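You operate a simulated robot arm through the tools that you are given. There is no shell and no other tool.

You are at the controls of a simulated two-armed robot. One attempt, no reset.

## Task
Take the cap off the purple jar and lay it down on the top of the green table.

Only the result counts: the job must be done as asked and must still hold three seconds after the hand-in. Knocking over, shifting, dropping, spilling or breaking anything else fails it. A push-on lid holds only when it is set on centred and level and pressed home; a screw cap is set on level and turned clockwise until tight.

## Robot
Two 7-joint arms with two-finger parallel grippers on one trunk, on a base that moves. Base frame: it is fixed to the floor where the robot stands at the start and does not move with it; the origin is under the middle of the robot, x ahead of it, y to its left, z up. Units: mm, rad, N and s.
The left shoulder is at the start at [50, 177, 1104], the right one opposite. With the tool pointing down near the work surface each hand reaches from about 100 to 680 mm from the robot's upright axis, wherever it stands, measured 20 degrees to its own side. Places, roughly: purple jar [3000, -1750, 1000]. Payload 3.43 kg a hand.
The tool frame of a hand sits at the grasp point between the pads (the TCP): z along the fingers, y along the line on which they close. The tips reach 34 mm beyond it. The gripper opens to 128 mm. The fingers are 24 mm wide and 12 mm thick; the gripper's body (48 by 130 mm) begins 96 mm behind the TCP.
Orientation is that of the tool frame in the base frame, as [roll, pitch, yaw] about the fixed x, y, z axes, in that order (R = Rz(yaw) Ry(pitch) Rx(roll)). With the fingers straight down and closing along the base's y, the tool's x points along the base's -x, its y along +y and its z along -z.

## Interface
- The arms move only by the tool send_rows. It takes "left_commands", "right_commands" or both (then of equal length, played together; a hand with none holds still); each is a list of rows, each an object (a shift or turn left out is 0, a gripper value left out holds the last) with "offset": the shift along the base's x, y, z in mm, a list of three; "angular": the turn, a rotation vector about the base's x, y, z in rad, a list of three. In form: [{"offset": [x, y, z], "angular": [ax, ay, az]}, ...]. A call has 1 to 20 rows; each row is the pose to reach, as a shift and turn from the pose commanded when the call began. "left_gripper" and "right_gripper" are, for a hand that has rows, the closure, from 0 (fully open) to 1 (shut), set as the call begins (left out, the last holds). Rows are played at 5 a second. More than 50 mm and 0.15 rad between two rows, or a gripper value outside its range, and nothing of the call is played. A pose out of reach is approached as far as the arm can. The call stops where the force on the tool passes 40 N (or 10 N more than at its start, if that is more) or the arm is blocked; 0.2 s more then pass. The fingers move at their own pace (about 108 mm/s each) and stop on an object; they squeeze with about 39 N. The grip force told is the motor's: it shows also when the fingers shut on nothing. Time passes only in rows, and 0.2 s behind the last, so rows that repeat a pose let the fingers close. The reply holds the time, the measured pose of the TCP, the force on the tool along the base axes, the opening and the grip force, in the units named above and with some noise, with the torque about the TCP (base axes, N m) and any sound that the robot's microphone picked up.
- Cameras (640 x 400 px; columns grow to the right, rows downward): "scene" is now at [163.2, 21.4, 1307.4]; the picture's right is [0.10, -0.99, 0.00], its down [-0.37, -0.04, -0.93] and it looks along [0.93, 0.09, -0.37] (base axes); focal length 279 px, centre (320, 200). "left" rides on the left gripper at [76, 11, -160] in its tool frame; the picture's right is [-0.15, 0.99, 0.00], its down [-0.88, -0.13, -0.46] and it looks along [-0.45, -0.07, 0.89] (tool axes); focal length 234 px, centre (320, 200). "right" rides on the right gripper at [76, -11, -160] in its tool frame; the picture's right is [0.15, 0.99, 0.00], its down [-0.88, 0.13, -0.46] and it looks along [-0.45, 0.07, 0.89] (tool axes); focal length 234 px, centre (320, 200). There is no depth. A picture from a camera that has moved, and an enlarged one, comes with that camera's place and axes in the base frame and with its lens. The place of the scene camera against the robot may be out by one fixed shift of up to 25 mm in any direction.
- capture(camera): a new picture of that camera. The clock stands still meanwhile.
- move_column(by): slides the trunk up (or, below 0, down) by that many mm; the arms and the scene camera ride with it, the base frame stays. It gives what a move gives, with no picture.
- roll_base(legs): drives the robot by 1 to 6 legs, each [ahead, turn to the left] in mm and rad, along the robot's own axes; the way and the turn of a leg run together, so that a leg with both is an arc; at most 1500 mm and 3.142 rad a leg. The arms and the cameras ride along, it lands a little off, and it stops where it bumps. It gives what a move gives.
- head_to(pan, tilt): turns the head with the scene camera to pan (to the left, within 1.396 rad either way) and tilt (down, from -0.506 to 1.204), counted from straight ahead of the robot. It gives what a move gives.
- close_up(camera, box): a new picture of the part [left, top, right, bottom] of that camera's present view, enlarged. The clock stands still meanwhile.
- job_done(): hands the job in; it is judged then, once.

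Places have to be worked out from the pictures, the camera data and where the tool is seen. Open the grippers and draw the arms clear of the work before you hand the job in, unless the task says otherwise.

The tools are called after "Emit:" as a command line: name --argument value ..., lists and objects as JSON in quotes. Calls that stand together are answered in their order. send_rows: Moves the arms, as the interface text tells. Its arguments: {"type":"object","properties":{"left_commands":{"type":"array"},"left_gripper":{"type":"number"},"right_commands":{"type":"array"},"right_gripper":{"type":"number"}},"required":[]} The other tools are called the same way: move_column (by) moves the trunk up or down; roll_base (legs) drives the base; head_to (pan, tilt) turns the head that bears the scene camera; capture (camera) takes a picture; close_up (camera, box) takes an enlarged picture of a part of a camera's view; job_done () hands the job in.

At the start:

```text
time_s: 0.0
left_position: [410.7, 160.8, 1169.5]
left_tcp_rot: [3.141, 0.0, 3.138]
left_contact_force: [0.3, 0.1, -0.6]
left_wrist_torque: [0.0, -0.04, -0.01]
left_grip_width: 128.2
left_gripper_force: 0.1
right_position: [353.0, -120.0, 1187.5]
right_tcp_rot: [3.14, 0.001, 3.137]
right_contact_force: [-0.8, 0.0, -0.2]
right_wrist_torque: [0.02, 0.0, 0.01]
right_grip_width: 128.1
right_gripper_force: 0.0
trunk travel left (down, up): [-275.0, 126.0]
robot x, y, heading: [-2.2, -3.5, -0.001]
head pan, tilt (commanded): [0.101, 0.377]
```

scene: 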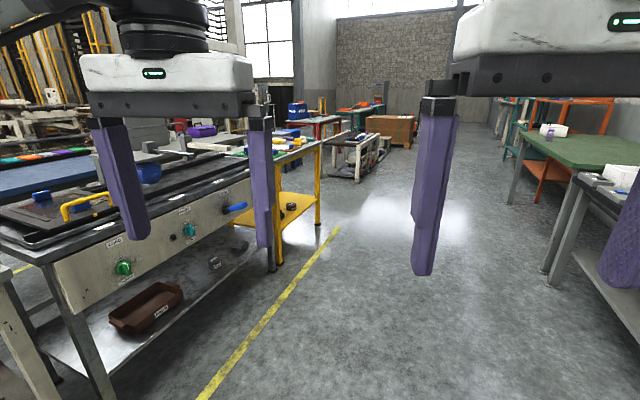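
right: 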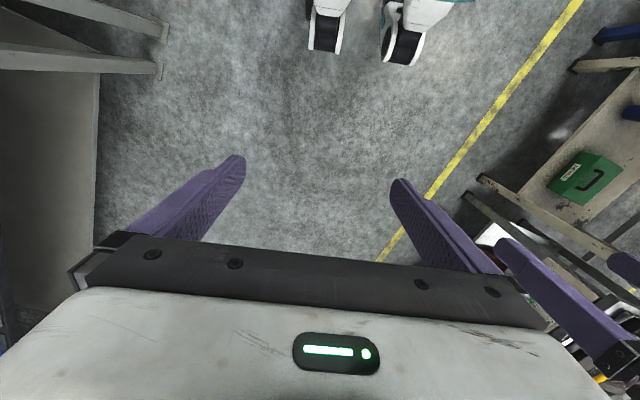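
left: 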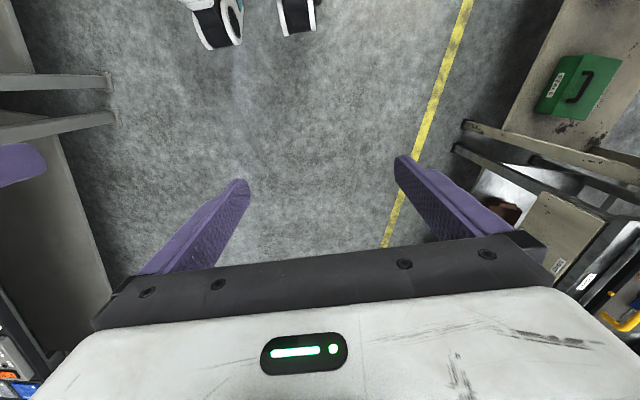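

The jar should appear near pixel (540,127) in the scene view, on the green table at the right. I take an enlarged look there.

Emit:
close_up --camera "scene" --box '[480, 90, 640, 190]'

Emit:
close_up --camera "scene" --box '[320, 60, 640, 260]'

```text
4.00 times, centred on (560, 140) of scene
camera zoom: at [163.2, 21.4, 1307.4], right [0.1, -0.99, 0.0], down [-0.37, -0.04, -0.93], along [0.93, 0.09, -0.37], focal length 1115 px, centre (-640, 440)
```

zoom: 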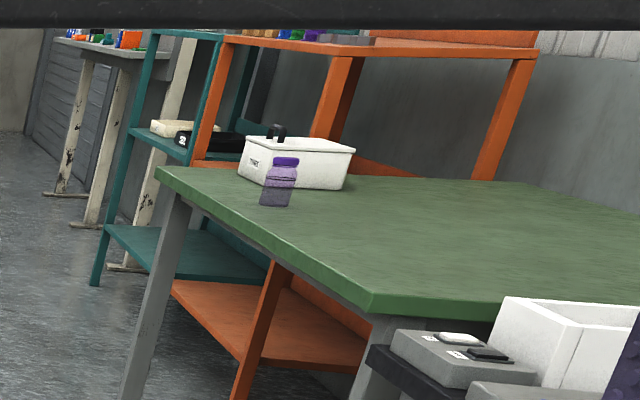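

```text
2.00 times, centred on (480, 160) of scene
camera zoom: at [163.2, 21.4, 1307.4], right [0.1, -0.99, 0.0], down [-0.37, -0.04, -0.93], along [0.93, 0.09, -0.37], focal length 557 px, centre (0, 280)
```

zoom: 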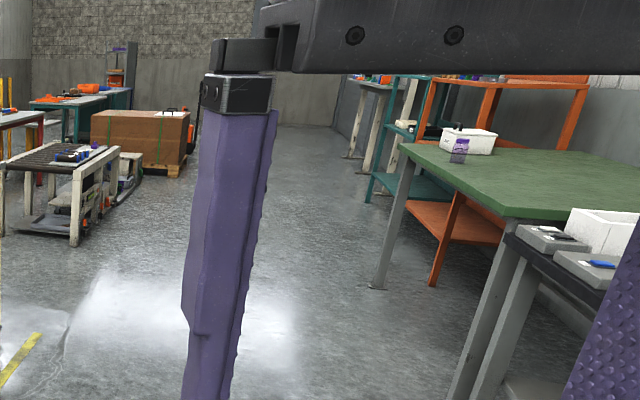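

The jar (clear body, purple cap) stands on the left edge of the green table, with a white tub behind it. Before I drive I look round to the right and down to check that the way is clear.

Emit:
head_to --pan -0.9 --tilt 0.5

Emit:
capture --camera "scene"

Emit:
head_to --pan -0.3 --tilt 0.6

Emit:
capture --camera "scene"

```text
time_s: 1.3
left_position: [410.2, 161.0, 1170.3]
left_tcp_rot: [-3.141, 0.0, 3.138]
left_contact_force: [-0.2, 0.4, 0.5]
left_wrist_torque: [-0.02, 0.0, -0.03]
left_grip_width: 128.0
left_gripper_force: 0.1
right_position: [353.7, -120.0, 1187.2]
right_tcp_rot: [3.14, 0.001, 3.136]
right_contact_force: [0.0, -0.1, 0.1]
right_wrist_torque: [0.0, 0.02, -0.01]
right_grip_width: 128.0
right_gripper_force: 0.1
trunk travel left (down, up): [-275.0, 126.0]
robot x, y, heading: [-0.3, -2.4, -0.002]
head pan, tilt (commanded): [-0.901, 0.499]
```

```text
taken
camera scene: at [127.4, -59.3, 1296.1], right [-0.78, -0.62, 0.0], down [-0.3, 0.37, -0.88], along [0.55, -0.69, -0.48], focal length 279 px, centre (320, 200)
```

scene: 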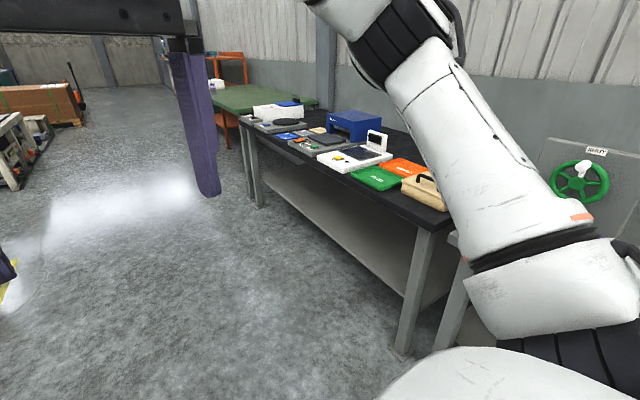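

```text
time_s: 2.3
left_position: [409.8, 161.0, 1171.3]
left_tcp_rot: [3.141, 0.001, 3.138]
left_contact_force: [-0.1, 0.2, 0.7]
left_wrist_torque: [0.0, 0.04, -0.02]
left_grip_width: 127.9
left_gripper_force: 0.0
right_position: [353.1, -119.6, 1188.2]
right_tcp_rot: [3.14, 0.0, 3.138]
right_contact_force: [-0.6, 0.2, -0.2]
right_wrist_torque: [-0.02, 0.01, 0.02]
right_grip_width: 127.8
right_gripper_force: 0.0
trunk travel left (down, up): [-275.0, 126.0]
robot x, y, heading: [-2.6, -1.6, 0.001]
head pan, tilt (commanded): [-0.3, 0.6]
```

```text
taken
camera scene: at [155.2, -14.2, 1287.0], right [-0.3, -0.95, 0.0], down [-0.54, 0.17, -0.83], along [0.79, -0.24, -0.56], focal length 279 px, centre (320, 200)
```

scene: 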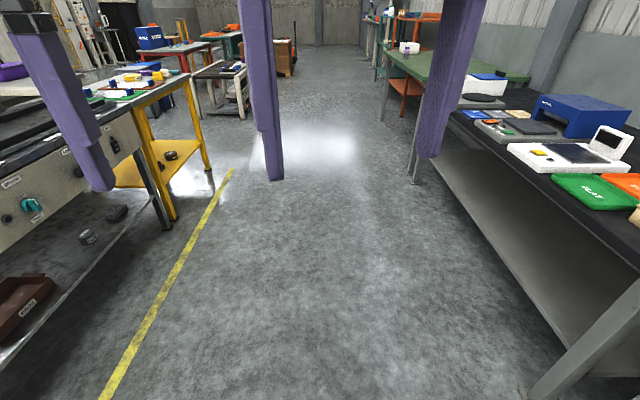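

The aisle is clear and runs at about -0.3 rad. The jar lies about 3.3 m along it and about 0.85 m to the right. I turn and drive along the aisle to come abreast of the jar.

Emit:
roll_base --legs '[[0, -0.3], [1500, 0], [1300, 0]]'

Emit:
head_to --pan -1.1 --tilt 0.45

Emit:
capture --camera "scene"

```text
time_s: 16.9
left_position: [3124.0, -805.6, 1170.0]
left_tcp_rot: [3.141, 0.0, 2.837]
left_contact_force: [0.1, -0.4, 0.4]
left_wrist_torque: [0.01, 0.01, 0.01]
left_grip_width: 128.0
left_gripper_force: 0.0
right_position: [2983.9, -1056.3, 1186.6]
right_tcp_rot: [3.141, -0.001, 2.833]
right_contact_force: [-0.6, 0.8, 0.1]
right_wrist_torque: [-0.01, 0.03, 0.0]
right_grip_width: 127.9
right_gripper_force: 0.0
trunk travel left (down, up): [-275.0, 126.0]
robot x, y, heading: [2682.7, -840.0, -0.301]
head pan, tilt (commanded): [-0.3, 0.6]
```

```text
time_s: 18.0
left_position: [3121.8, -805.3, 1170.5]
left_tcp_rot: [3.141, 0.0, 2.836]
left_contact_force: [-0.3, -0.2, -0.2]
left_wrist_torque: [0.03, 0.01, 0.0]
left_grip_width: 127.8
left_gripper_force: 0.1
right_position: [2985.4, -1056.3, 1188.1]
right_tcp_rot: [3.139, -0.001, 2.835]
right_contact_force: [0.2, 0.6, -0.3]
right_wrist_torque: [0.03, -0.01, 0.0]
right_grip_width: 128.1
right_gripper_force: 0.1
trunk travel left (down, up): [-275.0, 126.0]
robot x, y, heading: [2681.6, -837.7, -0.301]
head pan, tilt (commanded): [-1.1, 0.45]
```

```text
taken
camera scene: at [2766.5, -936.7, 1300.6], right [-0.99, -0.17, 0.0], down [-0.07, 0.43, -0.9], along [0.15, -0.89, -0.44], focal length 279 px, centre (320, 200)
```

scene: 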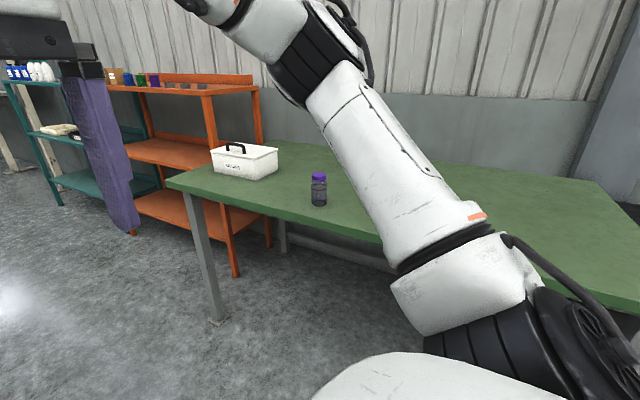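

The jar is now at about (2917, -1790), on the table with a white tub to the left behind it. I take a close-up of the jar to see its cap type.

Emit:
close_up --camera "scene" --box '[270, 145, 366, 205]'

Emit:
close_up --camera "scene" --box '[160, 120, 480, 320]'

```text
6.67 times, centred on (318, 175) of scene
camera zoom: at [2766.5, -936.7, 1300.6], right [-0.99, -0.17, 0.0], down [-0.07, 0.43, -0.9], along [0.15, -0.89, -0.44], focal length 1858 px, centre (333, 367)
```

zoom: 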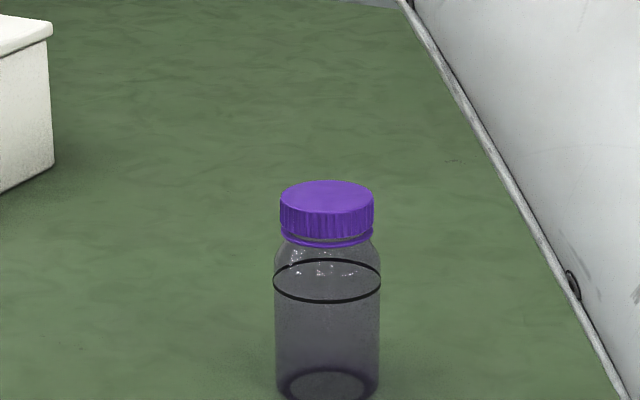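

```text
2.00 times, centred on (320, 220) of scene
camera zoom: at [2766.5, -936.7, 1300.6], right [-0.99, -0.17, 0.0], down [-0.07, 0.43, -0.9], along [0.15, -0.89, -0.44], focal length 557 px, centre (320, 160)
```

zoom: 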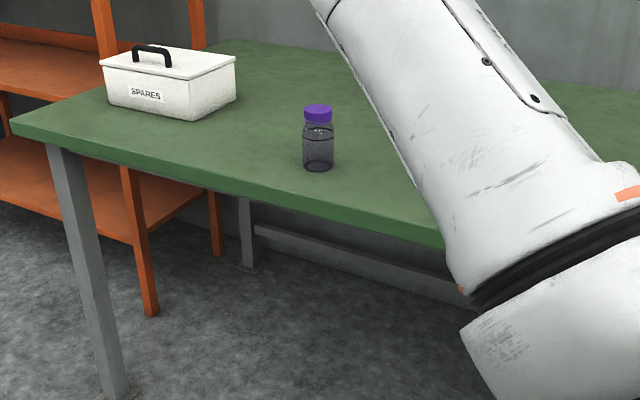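

It is a screw-type cap: roughly 46 mm across, its top at z≈976, on a 54 mm body, with the table top at z≈870. I drive to about 700 mm in front of the jar, square to the table edge, and look again.

Emit:
roll_base --legs '[[0, -0.28], [514, 0], [0, -1.275]]'

Emit:
head_to --pan 0.0 --tilt 0.6

Emit:
capture --camera "scene"

```text
time_s: 25.1
left_position: [3150.1, -1559.9, 1169.0]
left_tcp_rot: [3.142, -0.001, 1.278]
left_contact_force: [-0.4, -0.4, -0.4]
left_wrist_torque: [0.03, -0.03, -0.03]
left_grip_width: 128.1
left_gripper_force: 0.1
right_position: [2896.4, -1424.4, 1187.6]
right_tcp_rot: [3.14, 0.001, 1.274]
right_contact_force: [0.4, -0.3, -0.4]
right_wrist_torque: [-0.01, -0.02, 0.01]
right_grip_width: 128.1
right_gripper_force: 0.0
trunk travel left (down, up): [-275.0, 126.0]
robot x, y, heading: [3111.8, -1122.8, -1.861]
head pan, tilt (commanded): [-1.1, 0.45]
```

```text
time_s: 26.4
left_position: [3151.3, -1559.6, 1169.2]
left_tcp_rot: [-3.141, 0.0, 1.277]
left_contact_force: [-0.3, -0.2, -0.3]
left_wrist_torque: [-0.01, 0.0, 0.02]
left_grip_width: 128.1
left_gripper_force: 0.0
right_position: [2896.6, -1424.8, 1187.1]
right_tcp_rot: [3.14, -0.001, 1.274]
right_contact_force: [-1.0, 0.4, -0.4]
right_wrist_torque: [0.02, -0.02, -0.02]
right_grip_width: 128.3
right_gripper_force: 0.1
trunk travel left (down, up): [-275.0, 126.0]
robot x, y, heading: [3115.8, -1122.3, -1.863]
head pan, tilt (commanded): [0.0, 0.6]
```

```text
taken
camera scene: at [3069.0, -1260.6, 1287.0], right [-0.96, 0.29, 0.0], down [0.16, 0.54, -0.83], along [-0.24, -0.79, -0.56], focal length 279 px, centre (320, 200)
```

scene: 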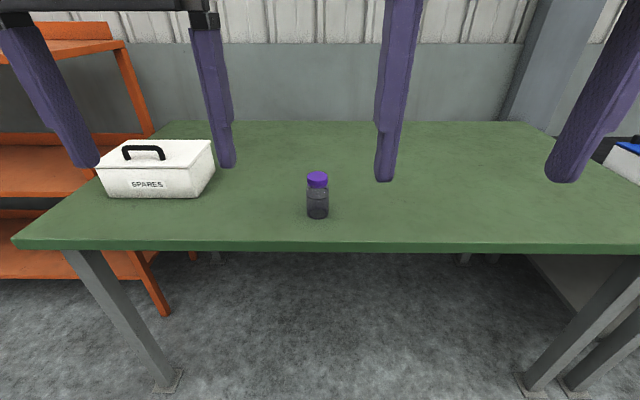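

The robot is square to the table with the jar straight ahead at about 697 mm (jar ≈ (2917, -1792), table z≈870). I roll 160 mm closer so both hands can reach.

Emit:
roll_base --legs '[[160, 0]]'

Emit:
head_to --pan 0.0 --tilt 0.8

Emit:
capture --camera "scene"

Emit:
capture --camera "right"

Emit:
capture --camera "left"

```text
time_s: 27.8
left_position: [3105.0, -1712.5, 1169.9]
left_tcp_rot: [-3.141, 0.001, 1.277]
left_contact_force: [0.2, 0.5, -0.2]
left_wrist_torque: [0.05, 0.03, 0.0]
left_grip_width: 128.1
left_gripper_force: 0.1
right_position: [2852.0, -1579.4, 1186.8]
right_tcp_rot: [3.139, -0.003, 1.277]
right_contact_force: [0.0, 0.2, 0.4]
right_wrist_torque: [0.04, 0.0, -0.01]
right_grip_width: 127.8
right_gripper_force: 0.0
trunk travel left (down, up): [-275.0, 126.0]
robot x, y, heading: [3070.3, -1273.9, -1.86]
head pan, tilt (commanded): [0.0, 0.6]
```

```text
time_s: 28.6
left_position: [3105.3, -1713.1, 1170.0]
left_tcp_rot: [-3.141, -0.001, 1.278]
left_contact_force: [-0.4, 0.2, 0.4]
left_wrist_torque: [0.04, 0.0, -0.02]
left_grip_width: 127.7
left_gripper_force: 0.0
right_position: [2852.0, -1578.3, 1188.2]
right_tcp_rot: [3.14, 0.0, 1.275]
right_contact_force: [-0.3, -0.2, -0.3]
right_wrist_torque: [-0.01, 0.0, -0.01]
right_grip_width: 127.8
right_gripper_force: 0.1
trunk travel left (down, up): [-275.0, 126.0]
robot x, y, heading: [3069.0, -1271.0, -1.859]
head pan, tilt (commanded): [0.0, 0.799]
```

```text
taken
camera scene: at [3025.7, -1406.6, 1270.2], right [-0.96, 0.29, 0.0], down [0.2, 0.69, -0.7], along [-0.2, -0.67, -0.72], focal length 279 px, centre (320, 200)
```

scene: 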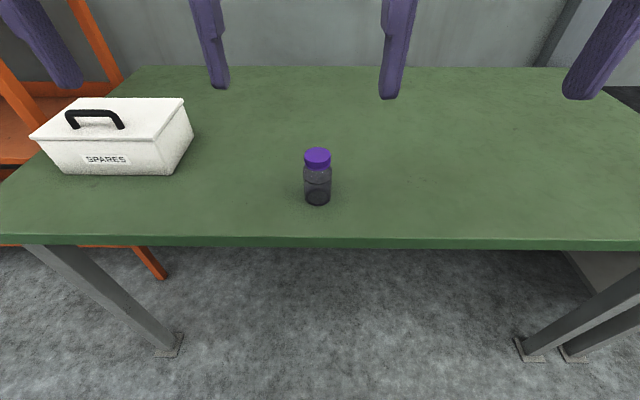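

```text
taken
camera right: at [2862.7, -1502.7, 1348.5], right [0.99, -0.15, 0.0], down [-0.13, -0.88, 0.46], along [-0.07, -0.45, -0.89], focal length 234 px, centre (320, 200)
```

right: 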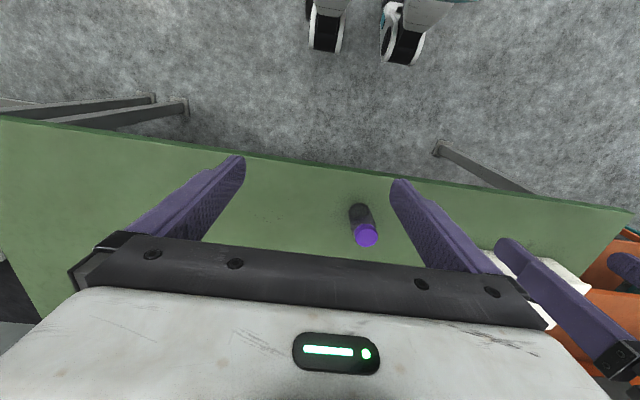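

```text
taken
camera left: at [3138.0, -1643.5, 1329.3], right [0.9, -0.43, 0.0], down [-0.38, -0.81, 0.46], along [-0.19, -0.41, -0.89], focal length 234 px, centre (320, 200)
```

left: 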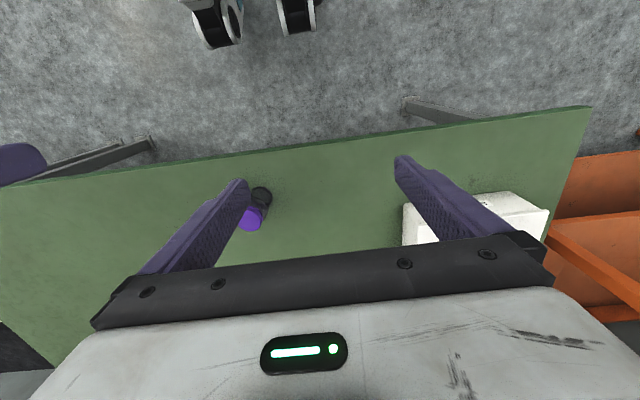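

From the right wrist camera the cap lies near (2912, -1783). I take enlarged wrist-camera views to pin the jar's place and heights, because the scene camera may be shifted.

Emit:
close_up --camera "right" --box '[320, 180, 416, 240]'

Emit:
close_up --camera "left" --box '[210, 170, 306, 230]'

Emit:
close_up --camera "scene" --box '[270, 150, 366, 210]'

```text
6.67 times, centred on (368, 210) of right
camera zoom: at [2862.7, -1502.7, 1348.5], right [0.99, -0.15, 0.0], down [-0.13, -0.88, 0.46], along [-0.07, -0.45, -0.89], focal length 1561 px, centre (0, 133)
```

zoom: 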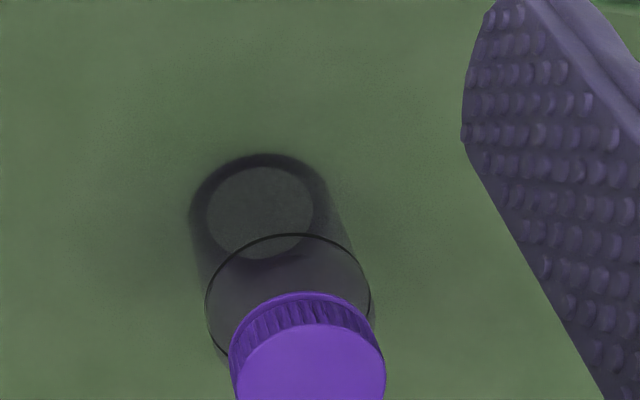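

```text
6.67 times, centred on (258, 200) of left
camera zoom: at [3138.0, -1643.5, 1329.3], right [0.9, -0.43, 0.0], down [-0.38, -0.81, 0.46], along [-0.19, -0.41, -0.89], focal length 1561 px, centre (733, 200)
```

zoom: 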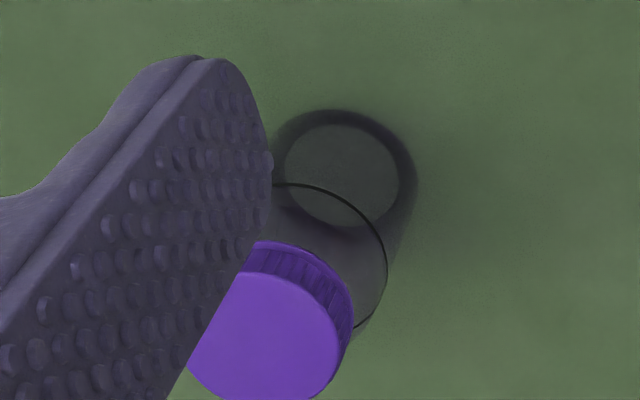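

```text
6.67 times, centred on (318, 180) of scene
camera zoom: at [3025.7, -1406.6, 1270.2], right [-0.96, 0.29, 0.0], down [0.2, 0.69, -0.7], along [-0.2, -0.67, -0.72], focal length 1858 px, centre (333, 333)
```

zoom: 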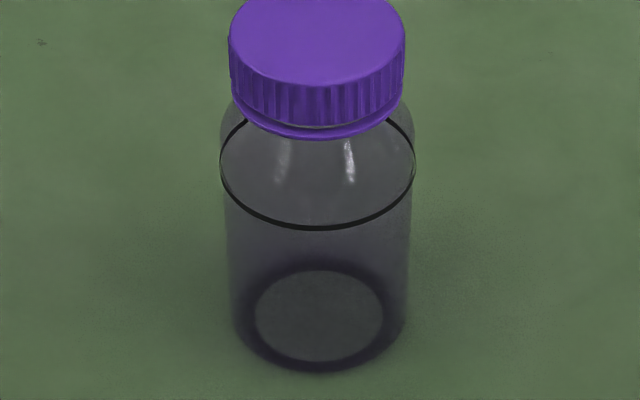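

Wrist-camera triangulation puts the jar base near (2917, -1798) with the table at z≈855–870. I begin to place the left hand, which will hold the jar body: first I yaw it to point ahead and to the right, at its present height.

Emit:
send_rows --left_commands '[{"offset": [0, 0, 0], "angular": [0, 0, -0.13]}, {"offset": [0, 0, 0], "angular": [0, 0, -0.26]}, {"offset": [0, 0, 0], "angular": [0, 0, -0.39]}, {"offset": [0, 0, 0], "angular": [0, 0, -0.52]}, {"offset": [0, 0, 0], "angular": [0, 0, -0.65]}, {"offset": [0, 0, 0], "angular": [0, 0, -0.785]}, {"offset": [0, 0, 0], "angular": [0, 0, -0.785]}]'

```text
time_s: 30.2
left_position: [3106.0, -1712.4, 1169.5]
left_tcp_rot: [3.14, 0.001, 0.491]
left_contact_force: [0.3, 1.1, -2.0]
left_wrist_torque: [-0.03, -0.01, -0.06]
left_grip_width: 127.9
left_gripper_force: 0.0
right_position: [2851.7, -1578.1, 1187.2]
right_tcp_rot: [3.138, 0.0, 1.277]
right_contact_force: [-0.5, 0.1, -0.1]
right_wrist_torque: [-0.03, -0.04, 0.0]
right_grip_width: 128.2
right_gripper_force: 0.0
trunk travel left (down, up): [-275.0, 126.0]
robot x, y, heading: [3064.0, -1273.0, -1.859]
head pan, tilt (commanded): [0.0, 0.799]
```

The yaw is done. Now I tilt the left hand so the fingers point 30° below the horizontal, still at its present place.

Emit:
send_rows --left_commands '[{"angular": [-0.0617, 0.1155, 0]}, {"angular": [-0.1235, 0.231, 0]}, {"angular": [-0.185, 0.3465, 0]}, {"angular": [-0.247, 0.462, 0]}, {"angular": [-0.3085, 0.5775, 0]}, {"angular": [-0.37, 0.693, 0]}, {"angular": [-0.432, 0.8085, 0]}, {"angular": [-0.4937, 0.9235, 0]}, {"angular": [-0.4937, 0.9235, 0]}]'

Emit:
capture --camera "scene"

Emit:
capture --camera "left"

```text
time_s: 32.2
left_position: [3104.4, -1712.9, 1170.4]
left_tcp_rot: [-3.14, 1.051, 0.493]
left_contact_force: [-0.2, -0.6, 0.3]
left_wrist_torque: [0.0, -0.02, 0.01]
left_grip_width: 128.1
left_gripper_force: 0.1
right_position: [2851.0, -1577.9, 1187.2]
right_tcp_rot: [3.141, 0.001, 1.275]
right_contact_force: [-0.7, 0.1, -0.1]
right_wrist_torque: [-0.02, -0.03, 0.01]
right_grip_width: 128.0
right_gripper_force: 0.0
trunk travel left (down, up): [-275.0, 126.0]
robot x, y, heading: [3065.5, -1272.7, -1.863]
head pan, tilt (commanded): [0.0, 0.799]
```

```text
taken
camera scene: at [3025.5, -1406.7, 1270.1], right [-0.96, 0.29, 0.0], down [0.2, 0.69, -0.7], along [-0.2, -0.67, -0.72], focal length 279 px, centre (320, 200)
```

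scene: 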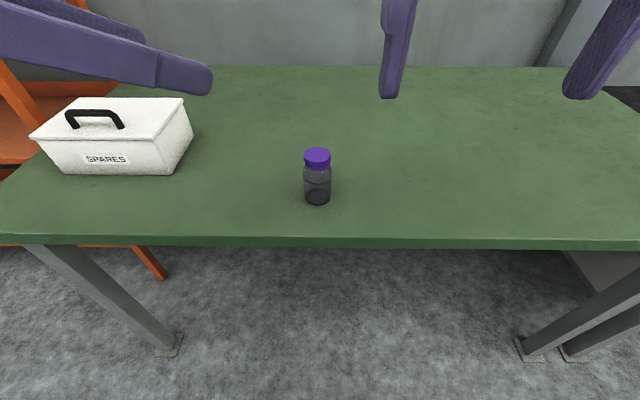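

```text
taken
camera left: at [3265.8, -1639.7, 1183.3], right [0.4, -0.91, 0.13], down [-0.1, 0.09, 0.99], along [-0.91, -0.41, -0.05], focal length 234 px, centre (320, 200)
```

left: 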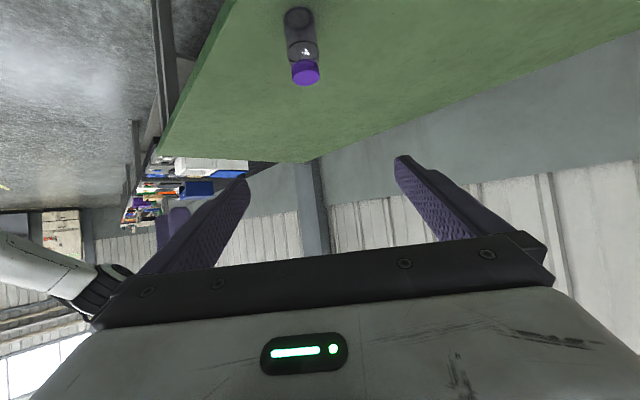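

The left hand took the tilted pose cleanly. An enlarged left-camera view of the jar gives me a second line of sight to fix its place and height.

Emit:
close_up --camera "left" --box '[256, 0, 352, 100]'

Emit:
close_up --camera "right" --box '[320, 190, 416, 250]'

```text
4.00 times, centred on (304, 50) of left
camera zoom: at [3265.8, -1639.7, 1183.3], right [0.4, -0.91, 0.13], down [-0.1, 0.09, 0.99], along [-0.91, -0.41, -0.05], focal length 937 px, centre (384, 800)
```

zoom: 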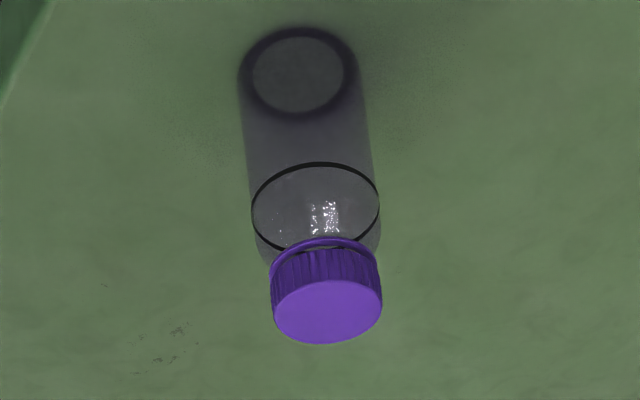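

```text
6.67 times, centred on (368, 220) of right
camera zoom: at [2862.6, -1502.8, 1348.5], right [0.99, -0.15, 0.0], down [-0.13, -0.88, 0.46], along [-0.07, -0.45, -0.89], focal length 1561 px, centre (0, 67)
```

zoom: 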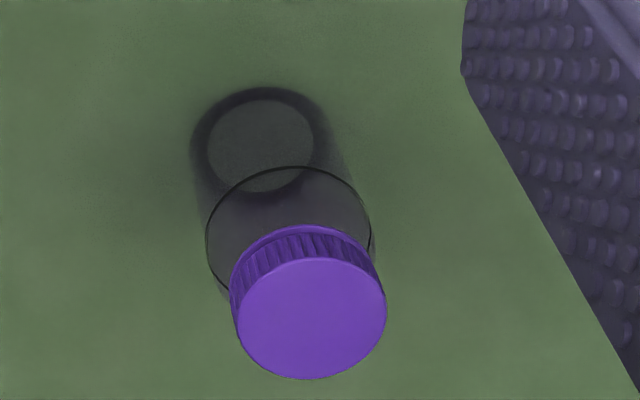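

Three wrist-camera views agree: the jar axis is at (2916, -1802), the table top at z≈850 and the cap top at z≈955, with the cap about 47 mm across. I move the left hand to a standoff 180 mm back along its tool axis from a grip point at z=886.

Emit:
send_rows --left_commands '[{"offset": [-10, -3, -39]}, {"offset": [-20, -6, -78]}, {"offset": [-31, -9, -117]}, {"offset": [-41, -12, -156]}, {"offset": [-51, -15.7, -194.9]}, {"offset": [-51, -15.7, -194.9]}]'

Emit:
capture --camera "scene"

Emit:
capture --camera "left"

Emit:
capture --camera "right"

```text
time_s: 33.6
left_position: [3054.5, -1729.4, 974.9]
left_tcp_rot: [-3.138, 1.047, 0.495]
left_contact_force: [0.5, 0.5, 0.1]
left_wrist_torque: [0.01, 0.0, 0.0]
left_grip_width: 127.9
left_gripper_force: 0.2
right_position: [2852.0, -1577.1, 1187.7]
right_tcp_rot: [3.141, 0.001, 1.276]
right_contact_force: [-0.4, -0.5, -0.1]
right_wrist_torque: [0.01, -0.04, 0.02]
right_grip_width: 128.2
right_gripper_force: 0.1
trunk travel left (down, up): [-275.0, 126.0]
robot x, y, heading: [3068.8, -1275.8, -1.861]
head pan, tilt (commanded): [0.0, 0.799]
```

```text
taken
camera scene: at [3025.7, -1406.6, 1270.2], right [-0.96, 0.29, 0.0], down [0.2, 0.69, -0.7], along [-0.2, -0.67, -0.72], focal length 279 px, centre (320, 200)
```

scene: 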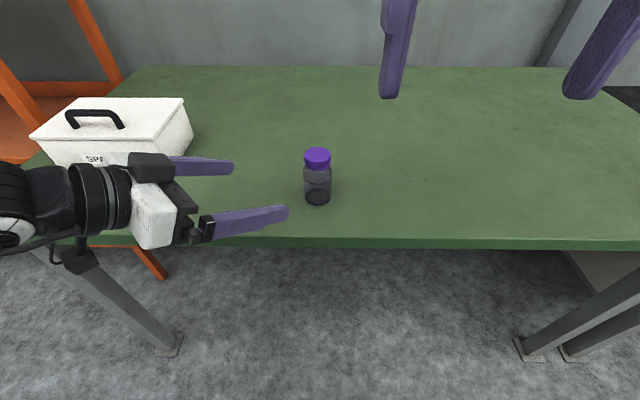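

```text
taken
camera left: at [3214.6, -1655.7, 988.7], right [0.4, -0.91, 0.12], down [-0.1, 0.09, 0.99], along [-0.91, -0.41, -0.05], focal length 234 px, centre (320, 200)
```

left: 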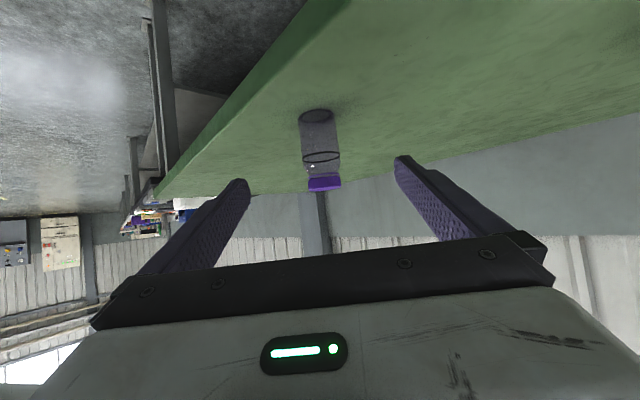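

```text
taken
camera right: at [2862.7, -1502.7, 1348.5], right [0.99, -0.15, 0.0], down [-0.13, -0.88, 0.46], along [-0.07, -0.45, -0.89], focal length 234 px, centre (320, 200)
```

right: 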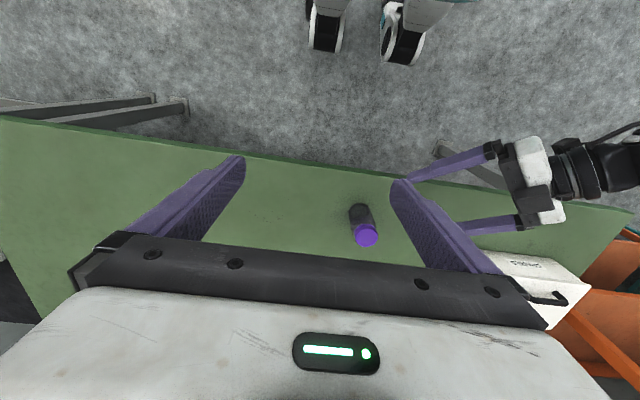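

The jar lies centred between the left fingers. I advance 120 mm along the tool axis and check again.

Emit:
send_rows --left_commands '[{"offset": [-18.4, -9.9, -11.9]}, {"offset": [-36.9, -19.7, -23.7]}, {"offset": [-55.3, -29.6, -35.6]}, {"offset": [-73.8, -39.5, -47.5]}, {"offset": [-92.2, -49.3, -59.3]}, {"offset": [-92.2, -49.3, -59.3]}]'

Emit:
capture --camera "left"

Emit:
close_up --camera "scene" --box '[160, 100, 480, 300]'

Emit:
close_up --camera "right" --box '[300, 130, 540, 280]'

```text
time_s: 35.0
left_position: [2962.2, -1779.4, 916.4]
left_tcp_rot: [-3.139, 1.047, 0.494]
left_contact_force: [0.4, 1.4, 1.0]
left_wrist_torque: [-0.01, -0.02, 0.01]
left_grip_width: 128.3
left_gripper_force: 0.1
right_position: [2852.7, -1577.2, 1188.4]
right_tcp_rot: [3.14, 0.001, 1.276]
right_contact_force: [0.4, 0.9, 0.5]
right_wrist_torque: [-0.01, 0.0, 0.0]
right_grip_width: 127.9
right_gripper_force: 0.1
trunk travel left (down, up): [-275.0, 126.0]
robot x, y, heading: [3069.3, -1269.2, -1.859]
head pan, tilt (commanded): [0.0, 0.799]
```

```text
taken
camera left: at [3122.4, -1705.5, 929.9], right [0.4, -0.91, 0.13], down [-0.1, 0.09, 0.99], along [-0.91, -0.41, -0.05], focal length 234 px, centre (320, 200)
```

left: 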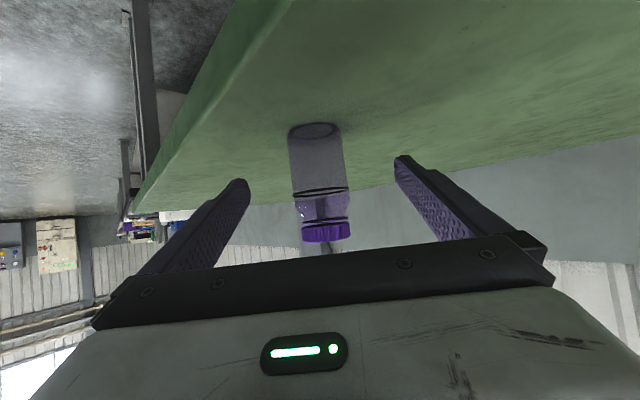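

```text
2.00 times, centred on (320, 200) of scene
camera zoom: at [3025.8, -1406.6, 1270.2], right [-0.96, 0.29, 0.0], down [0.2, 0.69, -0.7], along [-0.2, -0.67, -0.72], focal length 557 px, centre (320, 200)
```

zoom: 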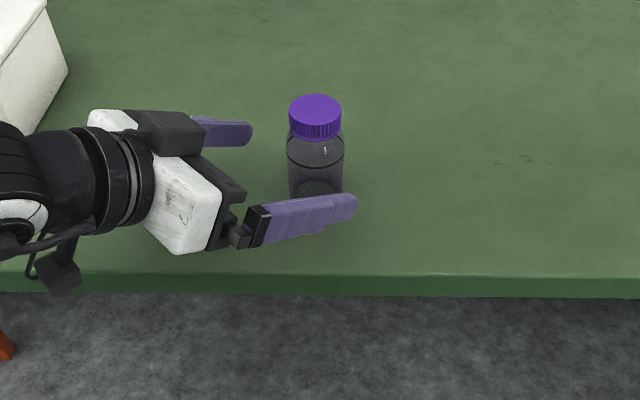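

```text
2.67 times, centred on (420, 205) of right
camera zoom: at [2862.8, -1502.7, 1348.5], right [0.99, -0.15, 0.0], down [-0.13, -0.88, 0.46], along [-0.07, -0.45, -0.89], focal length 624 px, centre (53, 187)
```

zoom: 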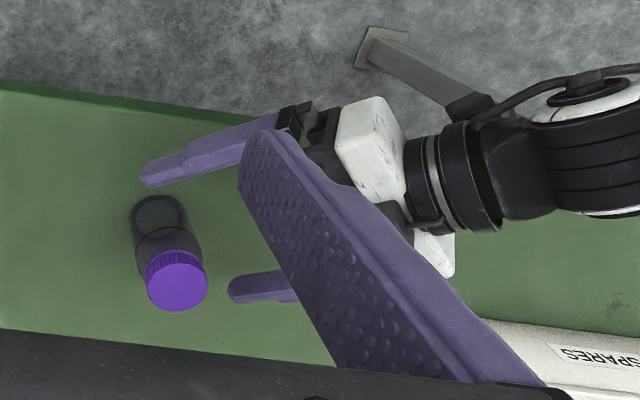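

The jar sits about 2 mm to one side of centre between the fingers. I correct for that and advance the last 55 mm with the fingers still open.

Emit:
send_rows --left_commands '[{"offset": [-15.4, -7.7, -10]}, {"offset": [-30.9, -15.3, -20]}, {"offset": [-46.3, -23, -30]}, {"offset": [-46.3, -23, -30]}]'

Emit:
capture --camera "left"

Emit:
close_up --camera "scene" --box '[160, 100, 480, 300]'

Emit:
close_up --camera "right" --box '[300, 130, 540, 280]'

```text
time_s: 36.0
left_position: [2916.4, -1800.8, 884.9]
left_tcp_rot: [-3.139, 1.048, 0.496]
left_contact_force: [0.1, 0.7, 0.3]
left_wrist_torque: [0.03, 0.03, 0.01]
left_grip_width: 128.0
left_gripper_force: 0.1
right_position: [2851.4, -1577.7, 1188.2]
right_tcp_rot: [3.139, 0.001, 1.276]
right_contact_force: [-0.4, 0.0, -0.1]
right_wrist_torque: [0.01, 0.0, -0.02]
right_grip_width: 128.1
right_gripper_force: 0.0
trunk travel left (down, up): [-275.0, 126.0]
robot x, y, heading: [3068.8, -1275.5, -1.864]
head pan, tilt (commanded): [0.0, 0.799]
```

```text
taken
camera left: at [3076.8, -1727.9, 899.4], right [0.4, -0.91, 0.12], down [-0.1, 0.09, 0.99], along [-0.91, -0.41, -0.05], focal length 234 px, centre (320, 200)
```

left: 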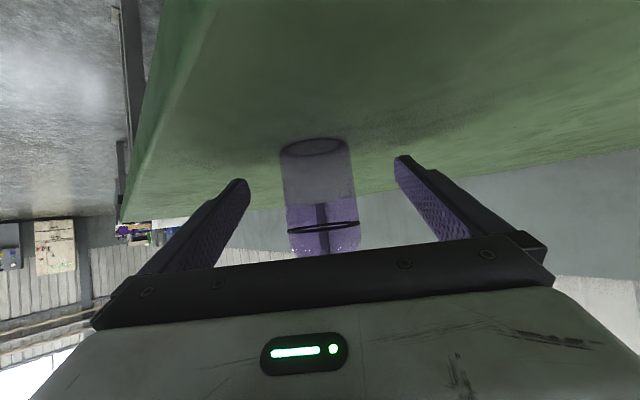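

```text
2.00 times, centred on (320, 200) of scene
camera zoom: at [3025.8, -1406.6, 1270.2], right [-0.96, 0.29, 0.0], down [0.2, 0.69, -0.7], along [-0.2, -0.67, -0.72], focal length 557 px, centre (320, 200)
```

zoom: 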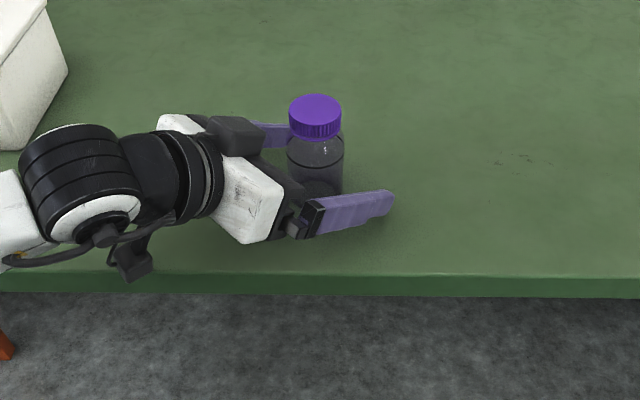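

```text
2.67 times, centred on (420, 205) of right
camera zoom: at [2862.8, -1502.7, 1348.5], right [0.99, -0.15, 0.0], down [-0.13, -0.88, 0.46], along [-0.07, -0.45, -0.89], focal length 624 px, centre (53, 187)
```

zoom: 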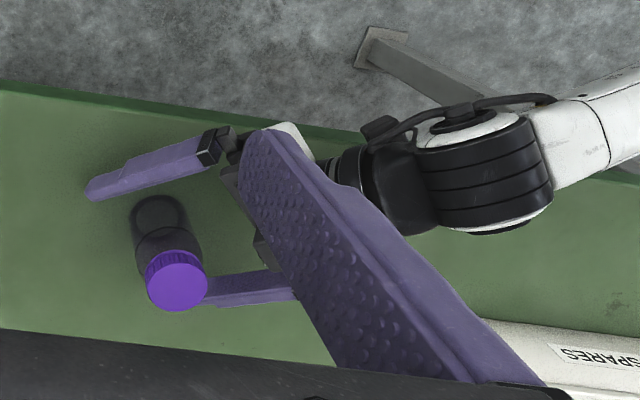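

The jar is centred between the left fingers (body centre at the TCP's image point). I close the left gripper on the body.

Emit:
send_rows --left_commands '[{"offset": [0, 0, 0]}, {"offset": [0, 0, 0]}, {"offset": [0, 0, 0]}, {"offset": [0, 0, 0]}, {"offset": [0, 0, 0]}]' --left_gripper 1.0

Emit:
capture --camera "left"

Emit:
close_up --camera "right" --box '[300, 130, 540, 280]'

Emit:
close_up --camera "scene" --box '[240, 120, 400, 220]'

```text
time_s: 37.2
left_position: [2917.3, -1801.1, 885.8]
left_tcp_rot: [-3.138, 1.05, 0.495]
left_contact_force: [-0.3, 0.1, 1.8]
left_wrist_torque: [-0.02, -0.01, -0.03]
left_grip_width: 53.0
left_gripper_force: 39.1
right_position: [2852.1, -1577.5, 1188.7]
right_tcp_rot: [3.14, -0.001, 1.277]
right_contact_force: [-0.2, 0.5, -0.3]
right_wrist_torque: [-0.02, -0.01, -0.02]
right_grip_width: 128.2
right_gripper_force: 0.1
trunk travel left (down, up): [-275.0, 126.0]
robot x, y, heading: [3066.6, -1273.3, -1.86]
head pan, tilt (commanded): [0.0, 0.799]
```

```text
taken
camera left: at [3076.9, -1727.8, 899.6], right [0.4, -0.91, 0.12], down [-0.1, 0.09, 0.99], along [-0.91, -0.41, -0.05], focal length 234 px, centre (320, 200)
```

left: 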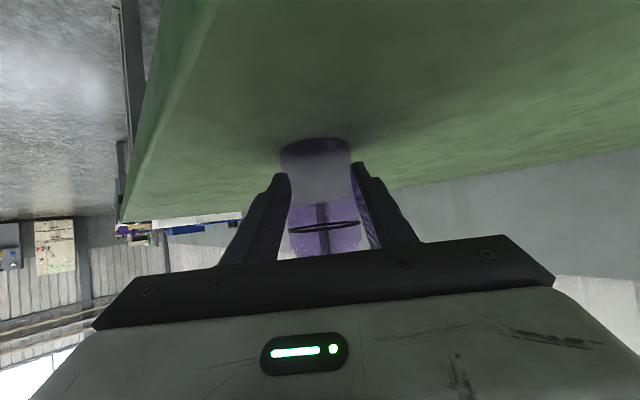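

```text
2.67 times, centred on (420, 205) of right
camera zoom: at [2862.7, -1502.7, 1348.5], right [0.99, -0.15, 0.0], down [-0.13, -0.88, 0.46], along [-0.07, -0.45, -0.89], focal length 624 px, centre (53, 187)
```

zoom: 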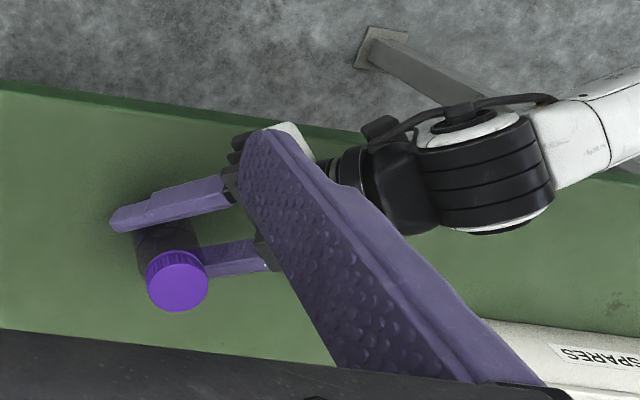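

```text
4.00 times, centred on (320, 170) of scene
camera zoom: at [3025.7, -1406.6, 1270.2], right [-0.96, 0.29, 0.0], down [0.2, 0.69, -0.7], along [-0.2, -0.67, -0.72], focal length 1115 px, centre (320, 320)
```

zoom: 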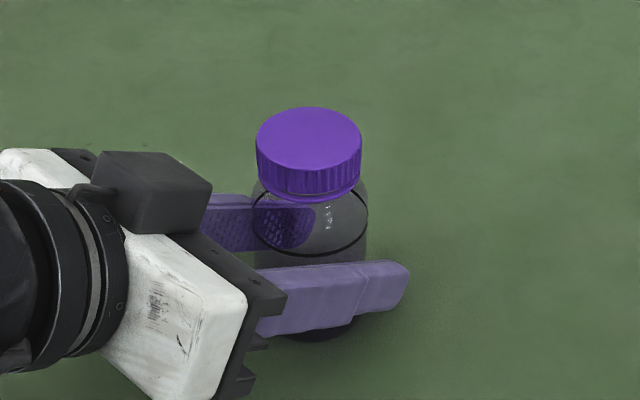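

The jar is held (53.0 mm, 39 N). Now I bring the right hand over the jar at a safe height, turned back 1.2 rad so there is room for a long anticlockwise twist, with the fingers set to about 66 mm apart.

Emit:
send_rows --right_commands '[{"offset": [7, -25, 0], "angular": [0, 0, -0.133]}, {"offset": [14, -50, 0], "angular": [0, 0, -0.266]}, {"offset": [21, -75, 0], "angular": [0, 0, -0.4]}, {"offset": [28, -100, 0], "angular": [0, 0, -0.533]}, {"offset": [35, -125, 0], "angular": [0, 0, -0.667]}, {"offset": [42, -150, 0], "angular": [0, 0, -0.8]}, {"offset": [50, -175, 0], "angular": [0, 0, -0.933]}, {"offset": [57, -200, 0], "angular": [0, 0, -1.067]}, {"offset": [64, -225, 0], "angular": [0, 0, -1.2]}, {"offset": [64, -225, 0], "angular": [0, 0, -1.2]}]' --right_gripper 0.484

Emit:
capture --camera "right"

Emit:
capture --camera "scene"

```text
time_s: 39.4
left_position: [2915.4, -1801.6, 886.2]
left_tcp_rot: [-3.139, 1.048, 0.494]
left_contact_force: [1.1, 0.1, 1.1]
left_wrist_torque: [-0.04, -0.03, 0.01]
left_grip_width: 52.6
left_gripper_force: 38.9
right_position: [2926.6, -1768.9, 1171.4]
right_tcp_rot: [3.139, -0.004, 0.07]
right_contact_force: [-0.4, -0.5, -0.3]
right_wrist_torque: [0.0, 0.02, 0.0]
right_grip_width: 65.7
right_gripper_force: 0.0
right hand out of reach, approached as far as the arm can: row 8, 9, 10
trunk travel left (down, up): [-275.0, 126.0]
robot x, y, heading: [3070.1, -1276.1, -1.862]
head pan, tilt (commanded): [0.0, 0.799]
```

```text
taken
camera right: at [3001.3, -1753.0, 1332.8], right [0.21, -0.98, 0.0], down [-0.87, -0.19, 0.45], along [-0.44, -0.1, -0.89], focal length 234 px, centre (320, 200)
```

right: 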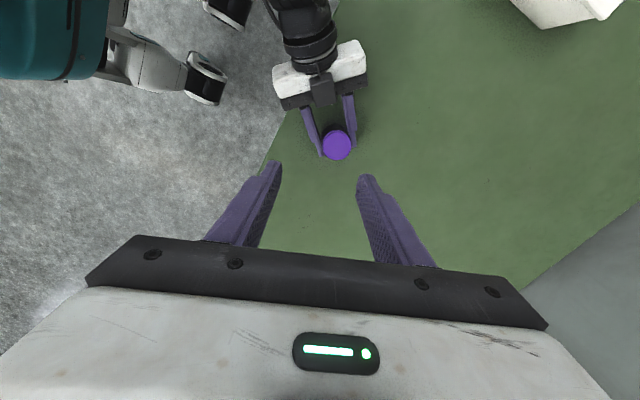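

```text
taken
camera scene: at [3025.7, -1406.5, 1270.2], right [-0.96, 0.29, 0.0], down [0.2, 0.69, -0.7], along [-0.2, -0.67, -0.72], focal length 279 px, centre (320, 200)
```

scene: 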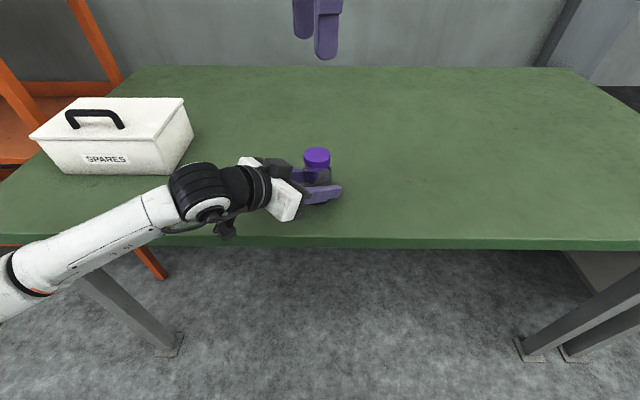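

At that height the right arm ran out of reach (it stopped 35 mm short). Lower down it should reach, and the way over the jar is clear, so I bring it down about 100 mm and read where it lands.

Emit:
send_rows --right_commands '[{"offset": [0, 0, -33]}, {"offset": [0, 0, -66]}, {"offset": [0, 0, -100]}, {"offset": [0, 0, -100]}]'

Emit:
capture --camera "right"

```text
time_s: 40.4
left_position: [2917.3, -1801.3, 886.0]
left_tcp_rot: [-3.139, 1.047, 0.495]
left_contact_force: [0.9, -0.4, 1.6]
left_wrist_torque: [-0.02, -0.02, 0.0]
left_grip_width: 52.5
left_gripper_force: 39.2
right_position: [2929.4, -1768.7, 1068.9]
right_tcp_rot: [3.14, 0.002, 0.077]
right_contact_force: [-0.1, -0.1, -0.7]
right_wrist_torque: [0.03, 0.02, 0.0]
right_grip_width: 66.1
right_gripper_force: 0.1
trunk travel left (down, up): [-275.0, 126.0]
robot x, y, heading: [3067.1, -1276.9, -1.863]
head pan, tilt (commanded): [0.0, 0.799]
```

```text
taken
camera right: at [3004.1, -1752.2, 1229.3], right [0.22, -0.98, 0.0], down [-0.87, -0.2, 0.46], along [-0.44, -0.1, -0.89], focal length 234 px, centre (320, 200)
```

right: 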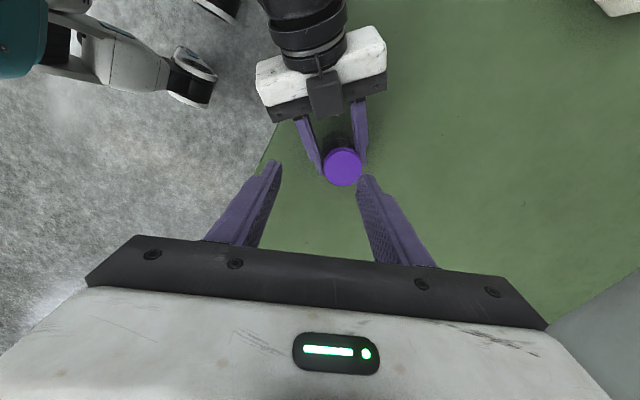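

The right hand is now within reach. I centre it over the cap at (2916, -1802.5) and a little lower, with the tips still about 60 mm above the cap.

Emit:
send_rows --right_commands '[{"offset": [-6.7, -17, -8]}, {"offset": [-13.4, -33.8, -17]}, {"offset": [-13.4, -33.8, -17]}]'

Emit:
capture --camera "right"

Emit:
capture --camera "scene"

```text
time_s: 41.2
left_position: [2917.2, -1801.4, 886.9]
left_tcp_rot: [-3.138, 1.048, 0.495]
left_contact_force: [0.1, 0.4, 0.6]
left_wrist_torque: [-0.07, -0.01, 0.01]
left_grip_width: 52.4
left_gripper_force: 39.1
right_position: [2915.7, -1803.2, 1052.5]
right_tcp_rot: [-3.142, -0.002, 0.076]
right_contact_force: [1.3, 0.5, -0.3]
right_wrist_torque: [0.03, 0.02, -0.02]
right_grip_width: 66.3
right_gripper_force: 0.1
trunk travel left (down, up): [-275.0, 126.0]
robot x, y, heading: [3065.2, -1271.6, -1.86]
head pan, tilt (commanded): [0.0, 0.799]
```

```text
taken
camera right: at [2990.1, -1786.3, 1213.5], right [0.22, -0.98, 0.0], down [-0.87, -0.2, 0.46], along [-0.44, -0.1, -0.89], focal length 234 px, centre (320, 200)
```

right: 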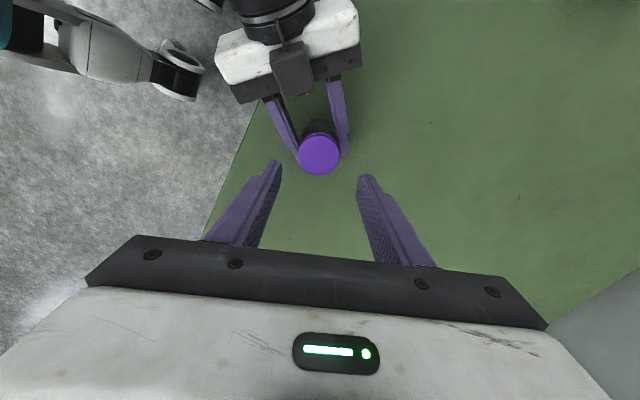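

```text
taken
camera scene: at [3025.7, -1406.5, 1270.2], right [-0.96, 0.29, 0.0], down [0.2, 0.69, -0.7], along [-0.2, -0.67, -0.72], focal length 279 px, centre (320, 200)
```

scene: 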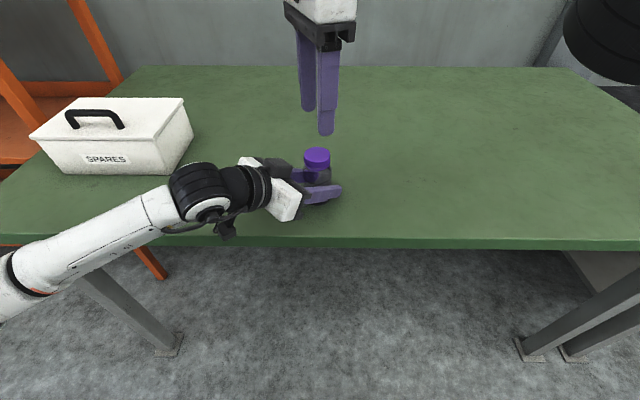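

The cap sits almost exactly on the right tool axis in the picture. An enlarged view lets me fine-tune the centring.

Emit:
close_up --camera "right" --box '[256, 110, 384, 190]'

```text
5.00 times, centred on (320, 150) of right
camera zoom: at [2990.1, -1786.3, 1213.5], right [0.22, -0.98, 0.0], down [-0.87, -0.2, 0.46], along [-0.44, -0.1, -0.89], focal length 1171 px, centre (320, 450)
```

zoom: 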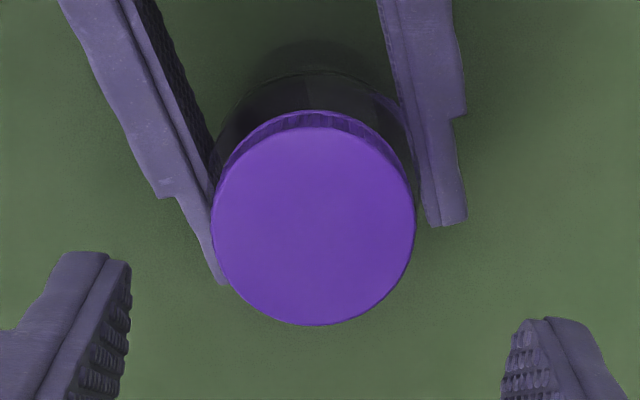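

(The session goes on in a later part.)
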